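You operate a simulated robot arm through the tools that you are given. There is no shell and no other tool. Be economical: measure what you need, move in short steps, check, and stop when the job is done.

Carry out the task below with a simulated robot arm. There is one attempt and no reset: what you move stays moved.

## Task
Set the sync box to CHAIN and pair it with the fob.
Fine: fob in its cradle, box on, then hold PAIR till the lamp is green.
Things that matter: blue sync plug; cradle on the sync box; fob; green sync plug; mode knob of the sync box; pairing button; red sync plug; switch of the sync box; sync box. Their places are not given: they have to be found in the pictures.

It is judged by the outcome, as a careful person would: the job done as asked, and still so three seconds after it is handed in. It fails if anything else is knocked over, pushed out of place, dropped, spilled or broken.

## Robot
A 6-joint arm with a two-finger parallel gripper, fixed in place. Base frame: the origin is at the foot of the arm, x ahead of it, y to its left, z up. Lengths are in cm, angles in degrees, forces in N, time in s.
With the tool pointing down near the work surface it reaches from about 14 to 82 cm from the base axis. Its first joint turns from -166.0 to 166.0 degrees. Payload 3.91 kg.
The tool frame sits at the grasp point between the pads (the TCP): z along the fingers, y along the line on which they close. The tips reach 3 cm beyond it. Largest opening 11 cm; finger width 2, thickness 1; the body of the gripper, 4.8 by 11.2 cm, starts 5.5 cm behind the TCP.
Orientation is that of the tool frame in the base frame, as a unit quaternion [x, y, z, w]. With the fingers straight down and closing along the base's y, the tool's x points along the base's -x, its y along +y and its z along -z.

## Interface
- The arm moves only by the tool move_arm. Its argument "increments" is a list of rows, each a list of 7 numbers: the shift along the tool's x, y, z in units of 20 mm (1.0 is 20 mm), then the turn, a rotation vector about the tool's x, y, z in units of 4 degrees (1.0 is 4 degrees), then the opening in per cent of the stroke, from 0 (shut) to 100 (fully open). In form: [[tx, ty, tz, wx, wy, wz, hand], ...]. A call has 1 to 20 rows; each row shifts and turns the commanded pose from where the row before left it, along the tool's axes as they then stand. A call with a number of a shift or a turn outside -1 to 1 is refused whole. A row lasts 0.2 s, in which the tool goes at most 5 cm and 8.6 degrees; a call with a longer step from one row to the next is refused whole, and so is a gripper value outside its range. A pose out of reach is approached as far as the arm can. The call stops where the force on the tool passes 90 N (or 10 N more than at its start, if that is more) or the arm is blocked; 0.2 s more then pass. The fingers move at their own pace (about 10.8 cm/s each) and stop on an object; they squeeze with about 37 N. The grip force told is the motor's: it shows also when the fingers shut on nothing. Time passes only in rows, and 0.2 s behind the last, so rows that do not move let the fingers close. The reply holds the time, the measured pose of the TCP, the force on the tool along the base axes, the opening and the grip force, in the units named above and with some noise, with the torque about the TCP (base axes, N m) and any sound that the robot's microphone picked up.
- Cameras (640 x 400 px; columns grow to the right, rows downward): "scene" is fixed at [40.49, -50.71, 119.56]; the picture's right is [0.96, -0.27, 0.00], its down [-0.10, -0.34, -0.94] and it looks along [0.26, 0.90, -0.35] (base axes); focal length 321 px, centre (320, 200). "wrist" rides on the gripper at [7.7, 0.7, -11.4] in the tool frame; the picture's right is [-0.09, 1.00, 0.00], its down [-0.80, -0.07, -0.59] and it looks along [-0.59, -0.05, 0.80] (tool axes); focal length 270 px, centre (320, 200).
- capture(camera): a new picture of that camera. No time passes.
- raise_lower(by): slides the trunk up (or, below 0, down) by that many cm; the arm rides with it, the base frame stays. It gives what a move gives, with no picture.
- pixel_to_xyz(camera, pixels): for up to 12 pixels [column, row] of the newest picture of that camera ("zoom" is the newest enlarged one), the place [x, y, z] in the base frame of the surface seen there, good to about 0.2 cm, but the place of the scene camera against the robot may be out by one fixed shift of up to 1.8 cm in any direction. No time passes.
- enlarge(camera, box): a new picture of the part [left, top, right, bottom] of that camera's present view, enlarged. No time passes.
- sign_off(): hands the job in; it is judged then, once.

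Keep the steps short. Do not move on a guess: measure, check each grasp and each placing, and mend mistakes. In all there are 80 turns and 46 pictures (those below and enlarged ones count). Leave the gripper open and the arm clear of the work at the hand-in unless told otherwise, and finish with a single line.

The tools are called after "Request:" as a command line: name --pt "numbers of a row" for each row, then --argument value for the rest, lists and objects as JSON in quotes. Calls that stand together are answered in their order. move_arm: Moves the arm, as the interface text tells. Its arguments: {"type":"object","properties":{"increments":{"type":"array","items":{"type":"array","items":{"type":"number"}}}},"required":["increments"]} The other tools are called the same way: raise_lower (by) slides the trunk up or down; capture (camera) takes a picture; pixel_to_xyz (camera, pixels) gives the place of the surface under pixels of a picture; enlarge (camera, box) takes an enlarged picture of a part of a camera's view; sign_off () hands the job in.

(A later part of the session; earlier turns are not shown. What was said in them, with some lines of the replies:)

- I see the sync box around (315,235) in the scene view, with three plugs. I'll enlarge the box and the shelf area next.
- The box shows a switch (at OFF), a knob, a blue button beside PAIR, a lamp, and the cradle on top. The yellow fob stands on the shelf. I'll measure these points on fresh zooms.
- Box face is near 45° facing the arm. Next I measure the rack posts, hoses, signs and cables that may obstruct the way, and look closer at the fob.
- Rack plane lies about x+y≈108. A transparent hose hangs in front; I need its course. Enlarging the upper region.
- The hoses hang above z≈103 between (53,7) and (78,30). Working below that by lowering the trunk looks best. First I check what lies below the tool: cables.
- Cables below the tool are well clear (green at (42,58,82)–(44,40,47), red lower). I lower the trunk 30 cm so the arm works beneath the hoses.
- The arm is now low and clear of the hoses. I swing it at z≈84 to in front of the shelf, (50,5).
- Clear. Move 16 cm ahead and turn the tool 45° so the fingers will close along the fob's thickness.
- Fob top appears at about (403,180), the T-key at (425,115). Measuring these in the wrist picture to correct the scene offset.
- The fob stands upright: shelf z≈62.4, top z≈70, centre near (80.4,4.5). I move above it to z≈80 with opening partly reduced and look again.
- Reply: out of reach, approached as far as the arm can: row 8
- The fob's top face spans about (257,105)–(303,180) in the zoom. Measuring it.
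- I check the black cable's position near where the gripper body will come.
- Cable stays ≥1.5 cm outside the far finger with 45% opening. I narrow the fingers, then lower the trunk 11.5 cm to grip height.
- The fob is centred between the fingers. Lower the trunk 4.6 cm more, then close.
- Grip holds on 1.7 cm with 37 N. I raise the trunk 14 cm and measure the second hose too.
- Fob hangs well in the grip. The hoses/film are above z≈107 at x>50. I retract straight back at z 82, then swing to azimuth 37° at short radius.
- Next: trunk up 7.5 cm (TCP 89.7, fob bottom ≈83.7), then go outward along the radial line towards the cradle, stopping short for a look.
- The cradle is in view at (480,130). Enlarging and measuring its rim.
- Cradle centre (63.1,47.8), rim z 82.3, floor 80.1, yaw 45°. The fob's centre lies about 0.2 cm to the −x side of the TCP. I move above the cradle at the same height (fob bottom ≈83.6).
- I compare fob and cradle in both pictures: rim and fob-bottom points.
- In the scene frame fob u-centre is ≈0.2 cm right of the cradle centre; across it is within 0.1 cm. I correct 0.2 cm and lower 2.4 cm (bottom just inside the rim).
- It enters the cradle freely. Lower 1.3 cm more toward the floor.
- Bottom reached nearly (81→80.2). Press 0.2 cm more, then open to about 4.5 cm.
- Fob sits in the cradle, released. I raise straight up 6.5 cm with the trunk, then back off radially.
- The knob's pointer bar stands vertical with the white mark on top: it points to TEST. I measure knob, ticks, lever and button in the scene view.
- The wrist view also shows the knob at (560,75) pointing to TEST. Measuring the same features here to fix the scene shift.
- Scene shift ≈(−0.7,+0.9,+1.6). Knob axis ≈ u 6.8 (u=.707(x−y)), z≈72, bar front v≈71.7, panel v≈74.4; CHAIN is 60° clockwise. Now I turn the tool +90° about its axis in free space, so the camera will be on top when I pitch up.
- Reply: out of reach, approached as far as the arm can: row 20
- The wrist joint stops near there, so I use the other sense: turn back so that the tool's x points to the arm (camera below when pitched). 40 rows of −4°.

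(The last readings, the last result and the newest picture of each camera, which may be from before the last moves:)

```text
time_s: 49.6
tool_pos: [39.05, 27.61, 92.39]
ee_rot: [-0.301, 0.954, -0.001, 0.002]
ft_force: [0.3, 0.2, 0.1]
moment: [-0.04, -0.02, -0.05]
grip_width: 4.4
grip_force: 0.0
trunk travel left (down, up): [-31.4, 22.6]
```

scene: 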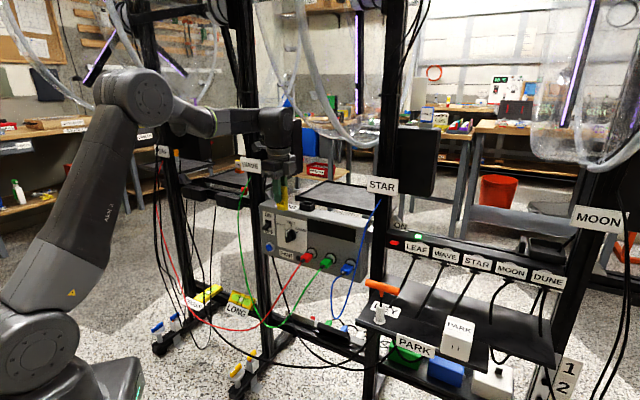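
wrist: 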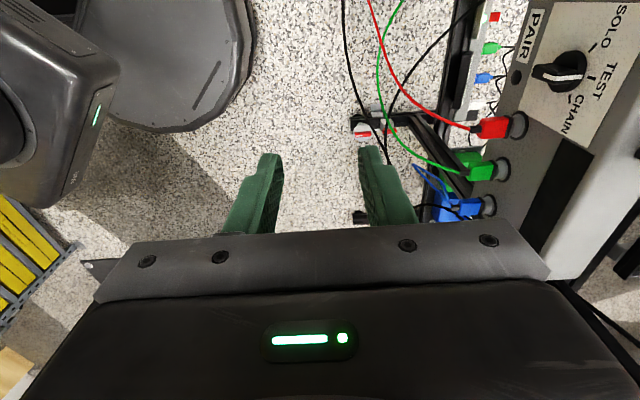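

Correct: now the last 10° and then pitch the tool forward (about −y) by 68° first.

Request:
move_arm --pt "0 0 0 0 0 -1 40" --pt "0 0 0 0 0 -1 40" --pt "0 0 0 0 0 -0.5 40" --pt "0 0 0 0 -1 0 40" --pt "0 0 0 0 -1 0 40" --pt "0 0 0 0 -1 0 40" --pt "0 0 0 0 -1 0 40" --pt "0 0 0 0 -1 0 40" --pt "0 0 0 0 -1 0 40" --pt "0 0 0 0 -1 0 40" --pt "0 0 0 0 -1 0 40" --pt "0 0 0 0 -1 0 40" --pt "0 0 0 0 -1 0 40" --pt "0 0 0 0 -1 0 40" --pt "0 0 0 0 -1 0 40" --pt "0 0 0 0 -1 0 40" --pt "0 0 0 0 -1 0 40" --pt "0 0 0 0 -1 0 40" --pt "0 0 0 0 -1 0 40" --pt "0 0 0 0 -1 0 40"

Request:
move_arm --pt "0 0 0 0 -1 0 40" --pt "0 0 0 0 -1 0 40" --pt "0 0 0 0 -1 0 40" --pt "0 0 0 0 -1 0 40" --pt "0 0 0 0 -1 0 40" --pt "0 0 0 0 -0.5 0 40"

Request:
capture --camera "scene"

```text
time_s: 53.8
tool_pos: [38.43, 27.3, 92.16]
ee_rot: [-0.356, 0.865, 0.13, 0.327]
ft_force: [-0.3, -0.2, 0.5]
moment: [0.01, 0.04, 0.02]
grip_width: 4.39
grip_force: 0.0
out of reach, approached as far as the arm can: row 14, 15, 16, 17, 18, 19, 20
trunk travel left (down, up): [-31.4, 22.6]
```

```text
time_s: 55.2
tool_pos: [38.69, 27.27, 93.15]
ee_rot: [-0.351, 0.863, 0.125, 0.343]
ft_force: [0.5, 0.5, 0.1]
moment: [0.02, 0.0, 0.02]
grip_width: 4.41
grip_force: 0.0
out of reach, approached as far as the arm can: row 1, 2, 3, 4, 5
trunk travel left (down, up): [-31.4, 22.6]
```

```text
17 pictures are left
```

scene: 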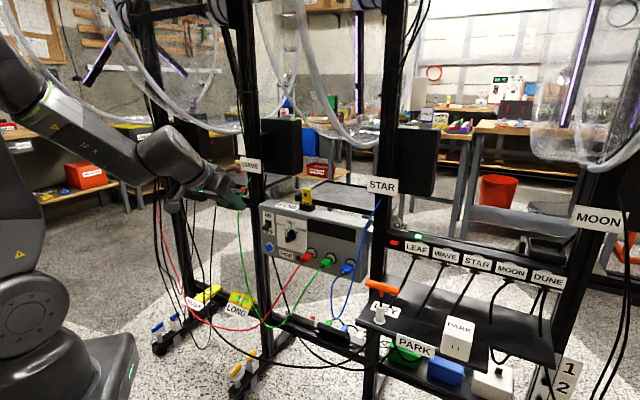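

Pitch stops at ≈43° here: the wrist/elbow is too folded. I move outward 13 cm at this pitch (still v≈60, clear of the rack and well above), then retry.

Request:
move_arm --pt "-0.94 0 0.9 0 0 0 40" --pt "-0.94 0 0.9 0 0 0 40" --pt "-0.94 0 0.9 0 0 0 40" --pt "-0.94 0 0.9 0 0 0 40" --pt "-0.94 0 0.9 0 0 0 40" --pt "0 0 0 0 -1 0 40" --pt "0 0 0 0 -1 0 40" --pt "0 0 0 0 -1 0 40" --pt "0 0 0 0 -1 0 40" --pt "0 0 0 0 -1 0 40"

```text
time_s: 57.4
tool_pos: [38.69, 27.25, 93.15]
ee_rot: [-0.349, 0.86, 0.124, 0.35]
ft_force: [-0.4, -0.7, 0.1]
moment: [0.02, 0.03, -0.01]
grip_width: 4.38
grip_force: 0.0
out of reach, approached as far as the arm can: row 1, 2, 3, 4, 5, 6, 7, 8, 9, 10
trunk travel left (down, up): [-31.4, 22.6]
```

No motion: a wrist limit binds. I test going up 8 cm with the arm (forearm rises, which should relax the wrist), then pitching further.

Request:
move_arm --pt "-0.69 0 -0.72 0 0 0 40" --pt "-0.69 0 -0.72 0 0 0 40" --pt "-0.69 0 -0.72 0 0 0 40" --pt "-0.69 0 -0.72 0 0 0 40" --pt "0 0 0 0 -1 0 40" --pt "0 0 0 0 -1 0 40" --pt "0 0 0 0 -1 0 40" --pt "0 0 0 0 -1 0 40"

```text
time_s: 59.2
tool_pos: [38.42, 27.24, 101.18]
ee_rot: [-0.34, 0.834, 0.149, 0.408]
ft_force: [0.9, -0.4, -1.5]
moment: [-0.02, -0.01, -0.03]
grip_width: 4.38
grip_force: 0.1
out of reach, approached as far as the arm can: row 7, 8
trunk travel left (down, up): [-31.4, 22.6]
```

The rule is clear: the tool must stay about 10° below the forearm line, so a horizontal tool isn't available, but ~35–40° below horizontal is. That's enough to work with. Lower the trunk fully first so the arm sits high relative to its shoulder.

Request:
raise_lower --by -31

Request:
move_arm --pt "-0.62 0 0.78 0 0 0 40" --pt "-0.62 0 0.78 0 0 0 40" --pt "-0.62 0 0.78 0 0 0 40" --pt "-0.78 0 -0.62 0 0 0 40" --pt "-0.78 0 -0.62 0 0 0 40" --pt "0 0 0 0 -1 0 40" --pt "0 0 0 0 -1 0 40" --pt "0 0 0 0 -1 0 40"

```text
time_s: 62.3
tool_pos: [38.47, 27.18, 70.15]
ee_rot: [-0.341, 0.834, 0.149, 0.407]
ft_force: [-0.2, -0.5, 0.0]
moment: [0.01, 0.0, -0.01]
grip_width: 4.41
grip_force: 0.0
trunk travel left (down, up): [-0.4, 53.6]
```

```text
time_s: 64.1
tool_pos: [42.56, 31.55, 74.14]
ee_rot: [-0.334, 0.82, 0.16, 0.437]
ft_force: [0.3, 0.1, 0.2]
moment: [-0.02, 0.02, 0.01]
grip_width: 4.4
grip_force: 0.1
out of reach, approached as far as the arm can: row 7, 8
trunk travel left (down, up): [-0.4, 53.6]
```

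Tool now 35° below horizontal, fingers closing along the panel's horizontal. Before touching the knob I rehearse in free air the 60° clockwise turn about the panel normal.

Request:
move_arm --pt "0 0 0 -0.568 0.027 0.823 40" --pt "0 0 0 -0.568 0.027 0.823 40" --pt "0 0 0 -0.568 0.027 0.823 40" --pt "0 0 0 -0.568 0.027 0.823 40" --pt "0 0 0 -0.568 0.027 0.823 40" --pt "0 0 0 -0.568 0.027 0.823 40" --pt "0 0 0 -0.568 0.027 0.823 40" --pt "0 0 0 -0.568 0.027 0.823 40" --pt "0 0 0 -0.568 0.027 0.823 40" --pt "0 0 0 -0.568 0.027 0.823 40" --pt "0 0 0 -0.568 0.027 0.823 40" --pt "0 0 0 -0.568 0.027 0.823 40" --pt "0 0 0 -0.568 0.027 0.823 40" --pt "0 0 0 -0.568 0.027 0.823 40" --pt "0 0 0 -0.568 0.027 0.823 40"

```text
time_s: 67.3
tool_pos: [42.75, 31.42, 74.1]
ee_rot: [-0.079, 0.807, 0.548, 0.205]
ft_force: [-0.3, 1.1, 0.0]
moment: [-0.03, 0.01, 0.0]
grip_width: 4.4
grip_force: 0.0
trunk travel left (down, up): [-0.4, 53.6]
```

The turn is reachable. I reverse it now and then approach the knob.

Request:
move_arm --pt "0 0 0 0.568 -0.027 -0.823 40" --pt "0 0 0 0.568 -0.027 -0.823 40" --pt "0 0 0 0.568 -0.027 -0.823 40" --pt "0 0 0 0.568 -0.027 -0.823 40" --pt "0 0 0 0.568 -0.027 -0.823 40" --pt "0 0 0 0.568 -0.027 -0.823 40" --pt "0 0 0 0.568 -0.027 -0.823 40" --pt "0 0 0 0.568 -0.027 -0.823 40" --pt "0 0 0 0.568 -0.027 -0.823 40" --pt "0 0 0 0.568 -0.027 -0.823 40" --pt "0 0 0 0.568 -0.027 -0.823 40" --pt "0 0 0 0.568 -0.027 -0.823 40" --pt "0 0 0 0.568 -0.027 -0.823 40" --pt "0 0 0 0.568 -0.027 -0.823 40" --pt "0 0 0 0.568 -0.027 -0.823 40"

```text
time_s: 70.5
tool_pos: [42.74, 31.44, 74.11]
ee_rot: [-0.335, 0.819, 0.161, 0.437]
ft_force: [0.2, 0.8, 0.7]
moment: [0.0, 0.03, -0.01]
grip_width: 4.4
grip_force: 0.0
trunk travel left (down, up): [-0.4, 53.6]
```

Small heading fix (about 2.7°), then approach to a point 5 cm before the knob: TCP (51.5,41.9,73.2).

Request:
move_arm --pt "0 0 0 -0.56 0 0.13 40" --pt "-0.578 0.1 0.978 0 0 0 40" --pt "-0.578 0.1 0.978 0 0 0 40" --pt "-0.578 0.1 0.978 0 0 0 40" --pt "-0.578 0.1 0.978 0 0 0 40" --pt "-0.578 0.1 0.978 0 0 0 40" --pt "-0.578 0.1 0.978 0 0 0 40"

Request:
capture --camera "wrist"

Request:
capture --camera "scene"

```text
time_s: 72.1
tool_pos: [51.5, 41.89, 73.2]
ee_rot: [-0.34, 0.817, 0.179, 0.43]
ft_force: [-1.4, -0.7, 0.6]
moment: [0.01, -0.03, 0.02]
grip_width: 4.4
grip_force: 0.1
trunk travel left (down, up): [-0.4, 53.6]
```

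```text
16 pictures are left
```

wrist: 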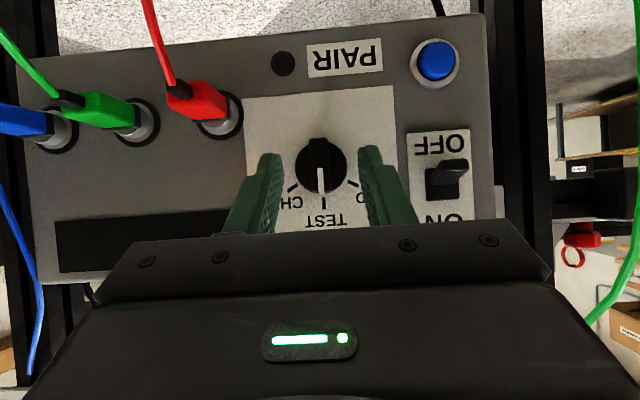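

```text
15 pictures are left
```

scene: 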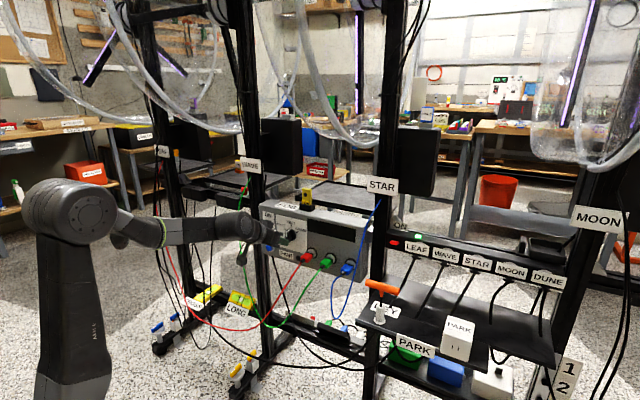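

Excellent view: knob at (320,165) centred between the fingers, lever at (450,178), button at (436,60). Measuring everything here.

Request:
pixel_to_xyz --camera "wrist" --pixels '[[320, 150], [320, 180], [312, 165], [330, 165], [345, 165], [320, 140], [450, 165], [455, 185], [435, 62], [436, 45], [283, 63], [400, 120]]'

Request:
enlarge --camera "wrist" --box '[260, 100, 500, 250]'

Request:
pixel_to_xyz --camera "zoom" --pixels '[[160, 110], [160, 170], [160, 210], [150, 160], [172, 160], [500, 160], [520, 175], [530, 190], [500, 205], [470, 185], [540, 165], [545, 205]]'

```text
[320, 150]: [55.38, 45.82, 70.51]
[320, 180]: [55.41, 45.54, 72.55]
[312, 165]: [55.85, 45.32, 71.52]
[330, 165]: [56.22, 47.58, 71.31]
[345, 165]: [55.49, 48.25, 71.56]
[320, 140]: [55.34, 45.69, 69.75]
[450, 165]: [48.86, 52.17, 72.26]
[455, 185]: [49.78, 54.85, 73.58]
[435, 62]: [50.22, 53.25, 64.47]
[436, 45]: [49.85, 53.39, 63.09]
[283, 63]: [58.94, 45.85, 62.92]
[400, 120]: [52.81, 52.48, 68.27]
```

```text
2.67 times, centred on (380, 175) of wrist
```

zoom: 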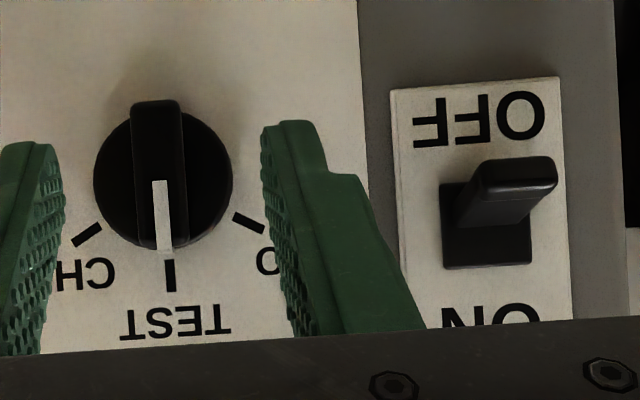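

```text
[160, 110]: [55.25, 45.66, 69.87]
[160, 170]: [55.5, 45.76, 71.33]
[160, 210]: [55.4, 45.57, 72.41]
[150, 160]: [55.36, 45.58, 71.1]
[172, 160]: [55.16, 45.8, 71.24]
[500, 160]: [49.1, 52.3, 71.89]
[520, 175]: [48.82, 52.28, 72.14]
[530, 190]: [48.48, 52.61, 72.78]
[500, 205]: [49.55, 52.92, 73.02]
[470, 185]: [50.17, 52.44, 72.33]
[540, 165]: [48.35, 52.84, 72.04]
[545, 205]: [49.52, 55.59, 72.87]
```

Knob axis u≈6.9, z≈71.5; bar front v≈71.45, disc face v≈73.4. I advance so the tips straddle the bar short of the disc (TCP v=70, z=73), then close.

Request:
move_arm --pt "-0.348 -0.017 0.563 0 0 0 40" --pt "-0.348 -0.017 0.563 0 0 0 40" --pt "-0.348 -0.017 0.563 0 0 0 40" --pt "0 0 0 0 0 0 25" --pt "0 0 0 0 0 0 10" --pt "0 0 0 0 0 0 0" --pt "0 0 0 0 0 0 0"

Request:
enlarge --camera "wrist" --box '[220, 80, 460, 230]'

```text
time_s: 73.7
tool_pos: [54.43, 44.49, 72.97]
ee_rot: [-0.339, 0.818, 0.178, 0.429]
ft_force: [9.8, -5.8, 1.9]
moment: [-0.51, 0.25, -0.29]
grip_width: 1.4
grip_force: 45.5
trunk travel left (down, up): [-0.4, 53.6]
```

```text
2.67 times, centred on (340, 155) of wrist
```

zoom: 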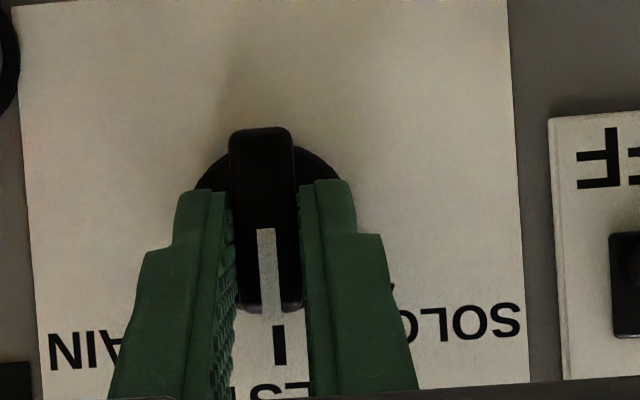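

Bar held at 1.4 cm width (small side force). Now turn 32° clockwise about the knob axis first.

Request:
move_arm --pt "0 -0.1 0 -0.568 0 0.823 0" --pt "0 -0.052 0 -0.568 0 0.823 0" --pt "0 -0.052 0 -0.568 0 0.823 0" --pt "0 -0.052 0 -0.568 0 0.823 0" --pt "0 -0.052 0 -0.568 0 0.823 0" --pt "0 -0.052 0 -0.568 0 0.823 0" --pt "0 -0.052 0 -0.568 0 0.823 0" --pt "0 -0.052 0 -0.568 0 0.823 0"

Request:
enlarge --camera "wrist" --box '[220, 80, 460, 230]'

```text
time_s: 75.5
tool_pos: [54.97, 44.08, 72.78]
ee_rot: [-0.208, 0.835, 0.397, 0.319]
ft_force: [-0.6, -22.4, -1.2]
moment: [-0.41, 0.05, -0.3]
grip_width: 1.38
grip_force: 45.1
trunk travel left (down, up): [-0.4, 53.6]
```

```text
2.67 times, centred on (340, 155) of wrist
```

zoom: 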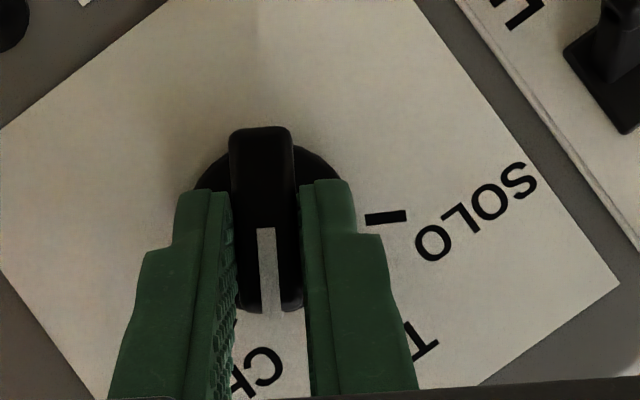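

The knob follows (now between TEST and CHAIN). Continue 28° more with slight relief.

Request:
move_arm --pt "0.03 -0.09 -0.04 -0.568 0 0.823 0" --pt "0 -0.06 0 -0.568 0 0.823 0" --pt "0 -0.052 0 -0.568 0 0.823 0" --pt "0 -0.052 0 -0.568 0 0.823 0" --pt "0 -0.052 0 -0.568 0 0.823 0" --pt "0 -0.052 0 -0.568 0 0.823 0" --pt "0 -0.052 0 -0.568 0 0.823 0" --pt "0 0 0 0 0 0 0"

Request:
enlarge --camera "wrist" --box '[220, 80, 460, 230]'

```text
time_s: 77.3
tool_pos: [55.34, 43.58, 72.24]
ee_rot: [-0.079, 0.797, 0.564, 0.202]
ft_force: [13.7, -2.5, 5.0]
moment: [-0.01, -0.06, -0.24]
grip_width: 1.38
grip_force: 45.1
trunk travel left (down, up): [-0.4, 53.6]
```

```text
2.67 times, centred on (340, 155) of wrist
```

zoom: 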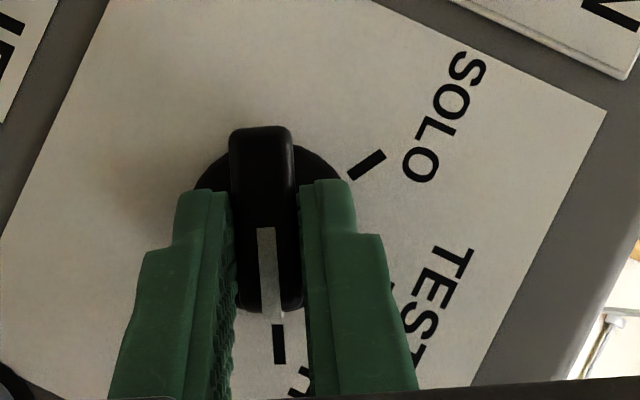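

The white mark lines up with the CHAIN tick. Open and retreat 10 cm along the panel normal.

Request:
move_arm --pt "0 0 0 0 0 0 20" --pt "0 0 0 0 0 0 30" --pt "0 0 0 0 0 0 30" --pt "0.568 0 -0.823 0 0 0 30" --pt "0.568 0 -0.823 0 0 0 30" --pt "0.568 0 -0.823 0 0 0 30" --pt "0.568 0 -0.823 0 0 0 30" --pt "0.568 0 -0.823 0 0 0 30"

Request:
capture --camera "wrist"

```text
time_s: 79.1
tool_pos: [48.22, 36.45, 72.27]
ee_rot: [-0.08, 0.797, 0.563, 0.202]
ft_force: [0.4, 0.1, -1.4]
moment: [0.0, 0.02, 0.02]
grip_width: 3.31
grip_force: 0.1
trunk travel left (down, up): [-0.4, 53.6]
```

```text
10 pictures are left
```

wrist: 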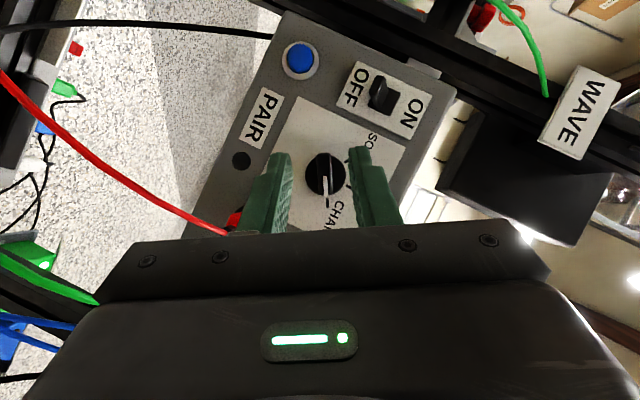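

Knob is at CHAIN. This tool attitude (coming from the right) also suits the switch. Close the fingers and bring the tip under the lever: first to 6 cm in front (TCP u −0.9, v 63.9, z 69.85).

Request:
move_arm --pt "0.531 0.252 0.853 0 0 0 0" --pt "0.531 0.252 0.853 0 0 0 0" --pt "0.531 0.252 0.853 0 0 0 0" --pt "0.531 0.252 0.853 0 0 0 0" --pt "0.531 0.252 0.853 0 0 0 0" --pt "0 0 0 0 0 0 0"

Request:
capture --camera "wrist"

```text
time_s: 80.5
tool_pos: [44.65, 45.85, 69.77]
ee_rot: [-0.08, 0.797, 0.564, 0.203]
ft_force: [-0.4, -0.2, 0.2]
moment: [-0.01, 0.0, 0.01]
grip_width: 0.01
grip_force: 36.9
trunk travel left (down, up): [-0.4, 53.6]
```

```text
9 pictures are left
```

wrist: 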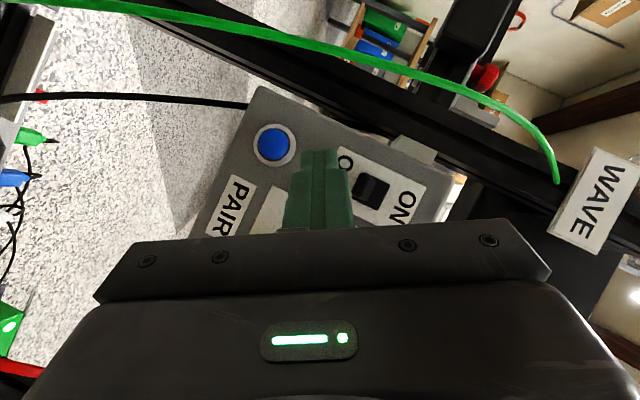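

The green cable passes beyond at top; I check its distance and the lever/button once more from here.

Request:
pixel_to_xyz --camera "wrist" --pixels '[[300, 42], [200, 22], [420, 74], [510, 112], [270, 143], [370, 188], [362, 200], [385, 185], [320, 155]]'

```text
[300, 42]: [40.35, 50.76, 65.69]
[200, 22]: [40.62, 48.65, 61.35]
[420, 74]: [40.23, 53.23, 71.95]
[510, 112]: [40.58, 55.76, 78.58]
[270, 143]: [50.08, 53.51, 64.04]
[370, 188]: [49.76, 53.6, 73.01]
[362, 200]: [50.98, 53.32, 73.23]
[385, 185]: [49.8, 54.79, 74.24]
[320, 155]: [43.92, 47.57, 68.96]
```

Cable is ≥5 cm to the left. Advance 6 cm along the normal, under the lever.

Request:
move_arm --pt "-0.428 0 0.62 0 0 0 0" --pt "-0.428 0 0.62 0 0 0 0" --pt "-0.428 0 0.62 0 0 0 0" --pt "-0.428 0 0.62 0 0 0 0" --pt "0 0 0 0 0 0 0"

Request:
enlarge --camera "scene" --box '[240, 205, 304, 265]'

```text
time_s: 81.7
tool_pos: [48.93, 50.33, 69.85]
ee_rot: [-0.081, 0.797, 0.564, 0.201]
ft_force: [0.1, -0.1, 0.4]
moment: [-0.02, -0.02, 0.01]
grip_width: 0.0
grip_force: 37.4
trunk travel left (down, up): [-0.4, 53.6]
```

```text
6.67 times, centred on (272, 235) of scene
```

zoom: 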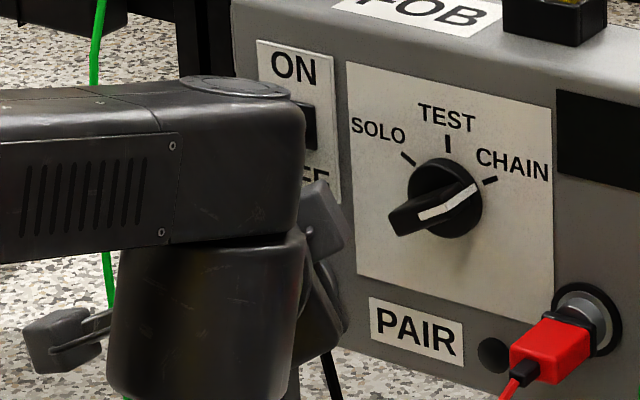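

Knob at CHAIN confirmed. Now raise the tip 4 cm to lift the lever.

Request:
move_arm --pt "-0.205 0.433 -0.142 0 0 0 0" --pt "-0.205 0.433 -0.142 0 0 0 0" --pt "-0.205 0.433 -0.142 0 0 0 0" --pt "-0.205 0.433 -0.142 0 0 0 0"

Request:
capture --camera "wrist"

```text
time_s: 82.7
tool_pos: [48.73, 50.13, 73.56]
ee_rot: [-0.079, 0.799, 0.562, 0.2]
ft_force: [-2.4, -2.2, -12.4]
moment: [-0.28, 0.13, 0.02]
grip_width: 0.0
grip_force: 36.8
trunk travel left (down, up): [-0.4, 53.6]
```

```text
7 pictures are left
```

wrist: 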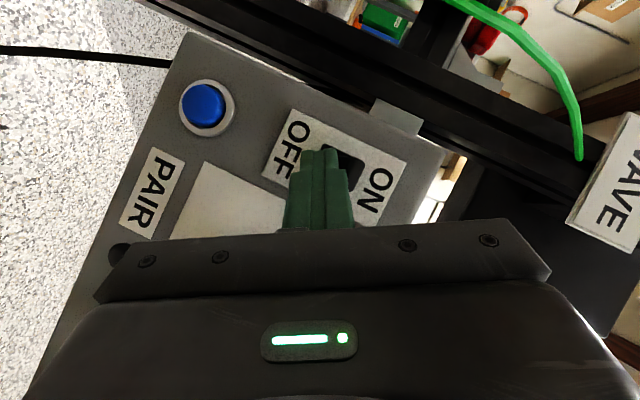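

Contact with the lever: 12 N downward on the tool; it is not over yet. Raise 1.5 cm more.

Request:
move_arm --pt "-0.103 0.217 -0.071 0 0 0 0" --pt "-0.103 0.217 -0.071 0 0 0 0" --pt "-0.103 0.217 -0.071 0 0 0 0"

```text
time_s: 83.5
tool_pos: [48.7, 50.15, 73.69]
ee_rot: [-0.077, 0.805, 0.556, 0.194]
ft_force: [-16.1, -20.0, -70.1]
moment: [-1.56, 0.65, 0.2]
grip_width: 0.01
grip_force: 37.2
trunk travel left (down, up): [-0.4, 53.6]
```

70 N and no more travel: an end stop. I back down and away to look at the lever.

Request:
move_arm --pt "0.205 -0.433 0.142 0 0 0 0" --pt "0.205 -0.433 0.142 0 0 0 0" --pt "0.205 -0.433 0.142 0 0 0 0" --pt "0.568 0 -0.822 0 0 0 0" --pt "0.568 0 -0.822 0 0 0 0" --pt "0.568 0 -0.822 0 0 0 0"

Request:
enlarge --camera "wrist" --box '[220, 80, 460, 230]'

```text
time_s: 84.9
tool_pos: [44.55, 45.96, 72.22]
ee_rot: [-0.08, 0.797, 0.563, 0.202]
ft_force: [-0.3, 0.2, -0.4]
moment: [-0.02, 0.01, -0.03]
grip_width: 0.0
grip_force: 37.3
trunk travel left (down, up): [-0.4, 53.6]
```

```text
2.67 times, centred on (340, 155) of wrist
```

zoom: 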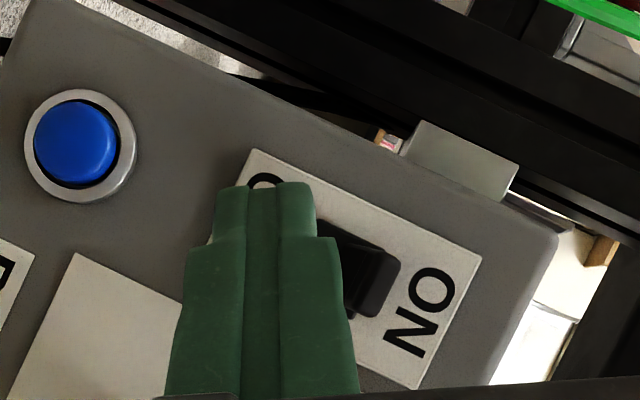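

The lever now seems tilted toward ON. Measure its end to be sure, plus the button.

Request:
pixel_to_xyz --camera "zoom" --pixels '[[385, 265], [370, 290], [385, 290], [350, 250], [345, 235], [75, 145], [60, 150], [90, 140], [100, 190], [430, 260]]'

```text
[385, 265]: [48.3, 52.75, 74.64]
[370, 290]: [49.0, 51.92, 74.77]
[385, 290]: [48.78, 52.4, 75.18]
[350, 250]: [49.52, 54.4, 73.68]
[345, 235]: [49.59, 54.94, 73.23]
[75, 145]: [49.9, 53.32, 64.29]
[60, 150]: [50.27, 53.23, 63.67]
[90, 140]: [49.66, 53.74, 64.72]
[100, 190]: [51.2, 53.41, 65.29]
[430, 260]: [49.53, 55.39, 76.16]
```

Lever end went from z 72.2 to ≈75: the switch is ON. Now the button, centre u −2.45, v 73.1, z 64.25. I go down in front of it, then up close.

Request:
move_arm --pt "0.446 -0.773 0.309 0 0 0 0" --pt "0.446 -0.773 0.309 0 0 0 0" --pt "0.446 -0.773 0.309 0 0 0 0" --pt "0.446 -0.773 0.309 0 0 0 0" --pt "-0.355 0 0.514 0 0 0 0" --pt "-0.355 0 0.514 0 0 0 0" --pt "-0.355 0 0.514 0 0 0 0" --pt "-0.355 0 0.514 0 0 0 0" --pt "0 0 0 0 0 0 0"

Request:
capture --camera "wrist"

```text
time_s: 86.9
tool_pos: [47.55, 49.92, 64.94]
ee_rot: [-0.079, 0.797, 0.564, 0.202]
ft_force: [-0.8, 0.5, 0.6]
moment: [-0.01, 0.02, 0.0]
grip_width: 0.0
grip_force: 36.7
trunk travel left (down, up): [-0.4, 53.6]
```

```text
5 pictures are left
```

wrist: 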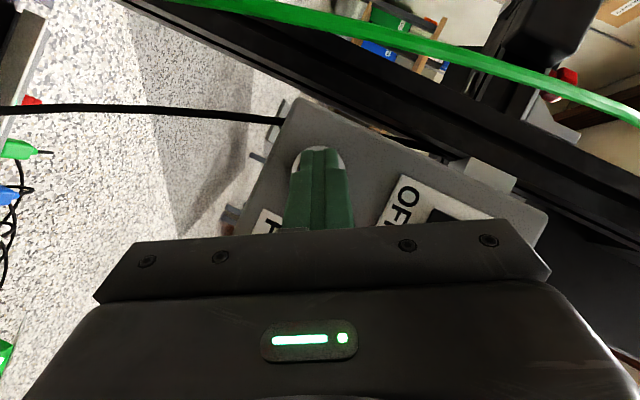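

The tip covers the button. Press in gently: 1.5 cm in small steps, watching force.

Request:
move_arm --pt "-0.085 0 0.123 0 0 0 0" --pt "-0.085 0 0.123 0 0 0 0" --pt "-0.085 0 0.123 0 0 0 0" --pt "-0.085 0 0.123 0 0 0 0" --pt "-0.085 0 0.123 0 0 0 0"

```text
time_s: 88.1
tool_pos: [48.57, 50.97, 64.68]
ee_rot: [-0.08, 0.797, 0.563, 0.202]
ft_force: [-1.1, -3.7, -0.4]
moment: [-0.03, 0.01, -0.03]
grip_width: 0.01
grip_force: 37.0
trunk travel left (down, up): [-0.4, 53.6]
```

Contact starts (≈3.5 N). Press 0.45 cm more.

Request:
move_arm --pt "-0.043 0 0.062 0 0 0 0" --pt "-0.043 0 0.062 0 0 0 0" --pt "-0.043 0 0.062 0 0 0 0"

```text
time_s: 88.9
tool_pos: [48.89, 51.28, 64.87]
ee_rot: [-0.08, 0.798, 0.563, 0.202]
ft_force: [-11.1, -16.5, -0.7]
moment: [-0.14, 0.06, -0.01]
grip_width: 0.0
grip_force: 36.6
trunk travel left (down, up): [-0.4, 53.6]
heard: click
```

A click: the button is pressed (≈19 N). Hold 3 s and look at the lamp.

Request:
move_arm --pt "0 0 0 0 0 0 0" --pt "0 0 0 0 0 0 0" --pt "0 0 0 0 0 0 0" --pt "0 0 0 0 0 0 0" --pt "0 0 0 0 0 0 0" --pt "0 0 0 0 0 0 0" --pt "0 0 0 0 0 0 0" --pt "0 0 0 0 0 0 0" --pt "0 0 0 0 0 0 0" --pt "0 0 0 0 0 0 0" --pt "0 0 0 0 0 0 0" --pt "0 0 0 0 0 0 0" --pt "0 0 0 0 0 0 0" --pt "0 0 0 0 0 0 0" --pt "0 0 0 0 0 0 0"

Request:
enlarge --camera "scene" --box '[250, 190, 330, 270]'

```text
time_s: 92.1
tool_pos: [48.95, 51.28, 64.8]
ee_rot: [-0.08, 0.797, 0.564, 0.202]
ft_force: [-18.1, -27.9, -9.6]
moment: [-0.41, 0.29, 0.03]
grip_width: 0.04
grip_force: 36.7
trunk travel left (down, up): [-0.4, 53.6]
```

```text
5.00 times, centred on (290, 230) of scene
```

zoom: 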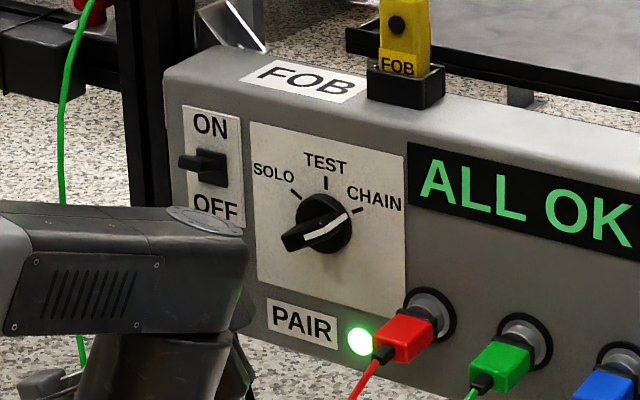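

The lamp is green and the display reads ALL OK. Retreat along the normal and open the gripper once clear.

Request:
move_arm --pt "0.284 0 -0.411 0 0 0 0" --pt "0.568 0 -0.822 0 0 0 0" --pt "0.568 0 -0.822 0 0 0 0" --pt "0.568 0 -0.822 0 0 0 0" --pt "0.568 0 -0.822 0 0 0 0" --pt "0.568 0 -0.822 0 0 0 0" --pt "0.568 0 -0.822 0 0 0 0" --pt "0.568 0 -0.822 0 0 0 0" --pt "0 0 0 0 0 0 30" --pt "0 0 0 0 0 0 50" --pt "0 0 0 0 0 0 50"

Request:
capture --camera "scene"

Request:
enlarge --camera "scene" --box '[240, 180, 400, 280]'

```text
time_s: 94.5
tool_pos: [38.46, 40.68, 64.6]
ee_rot: [-0.08, 0.797, 0.564, 0.202]
ft_force: [0.8, 1.0, 0.2]
moment: [-0.02, -0.02, 0.03]
grip_width: 5.5
grip_force: 0.1
trunk travel left (down, up): [-0.4, 53.6]
```

```text
3 pictures are left
```

scene: 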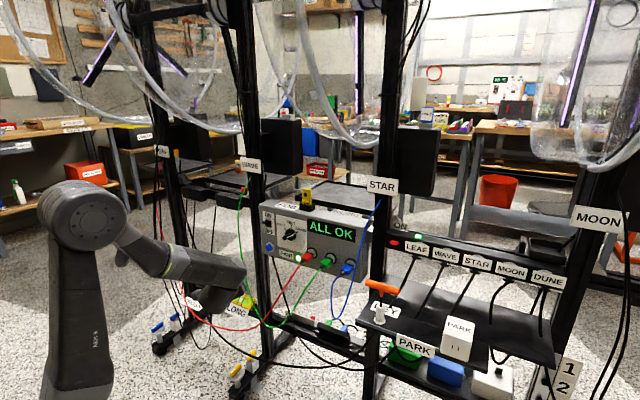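

```text
4.00 times, centred on (320, 230) of scene
```

zoom: 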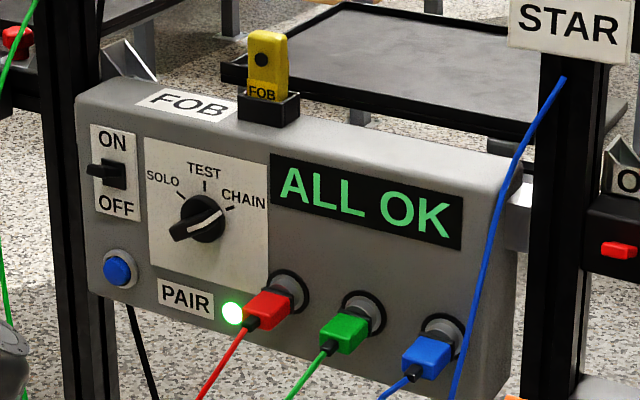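

Everything holds after release: the lamp is green, the display reads ALL OK, the knob is at CHAIN, the switch is ON, the fob is in its cradle and the plugs are in place. The arm is clear with the gripper open, so I hand the job in.

Request:
sign_off

```text
The job is handed in.
```

The sync box is on and set to CHAIN, and it is paired with the fob in its cradle: the lamp is green and the display reads ALL OK.
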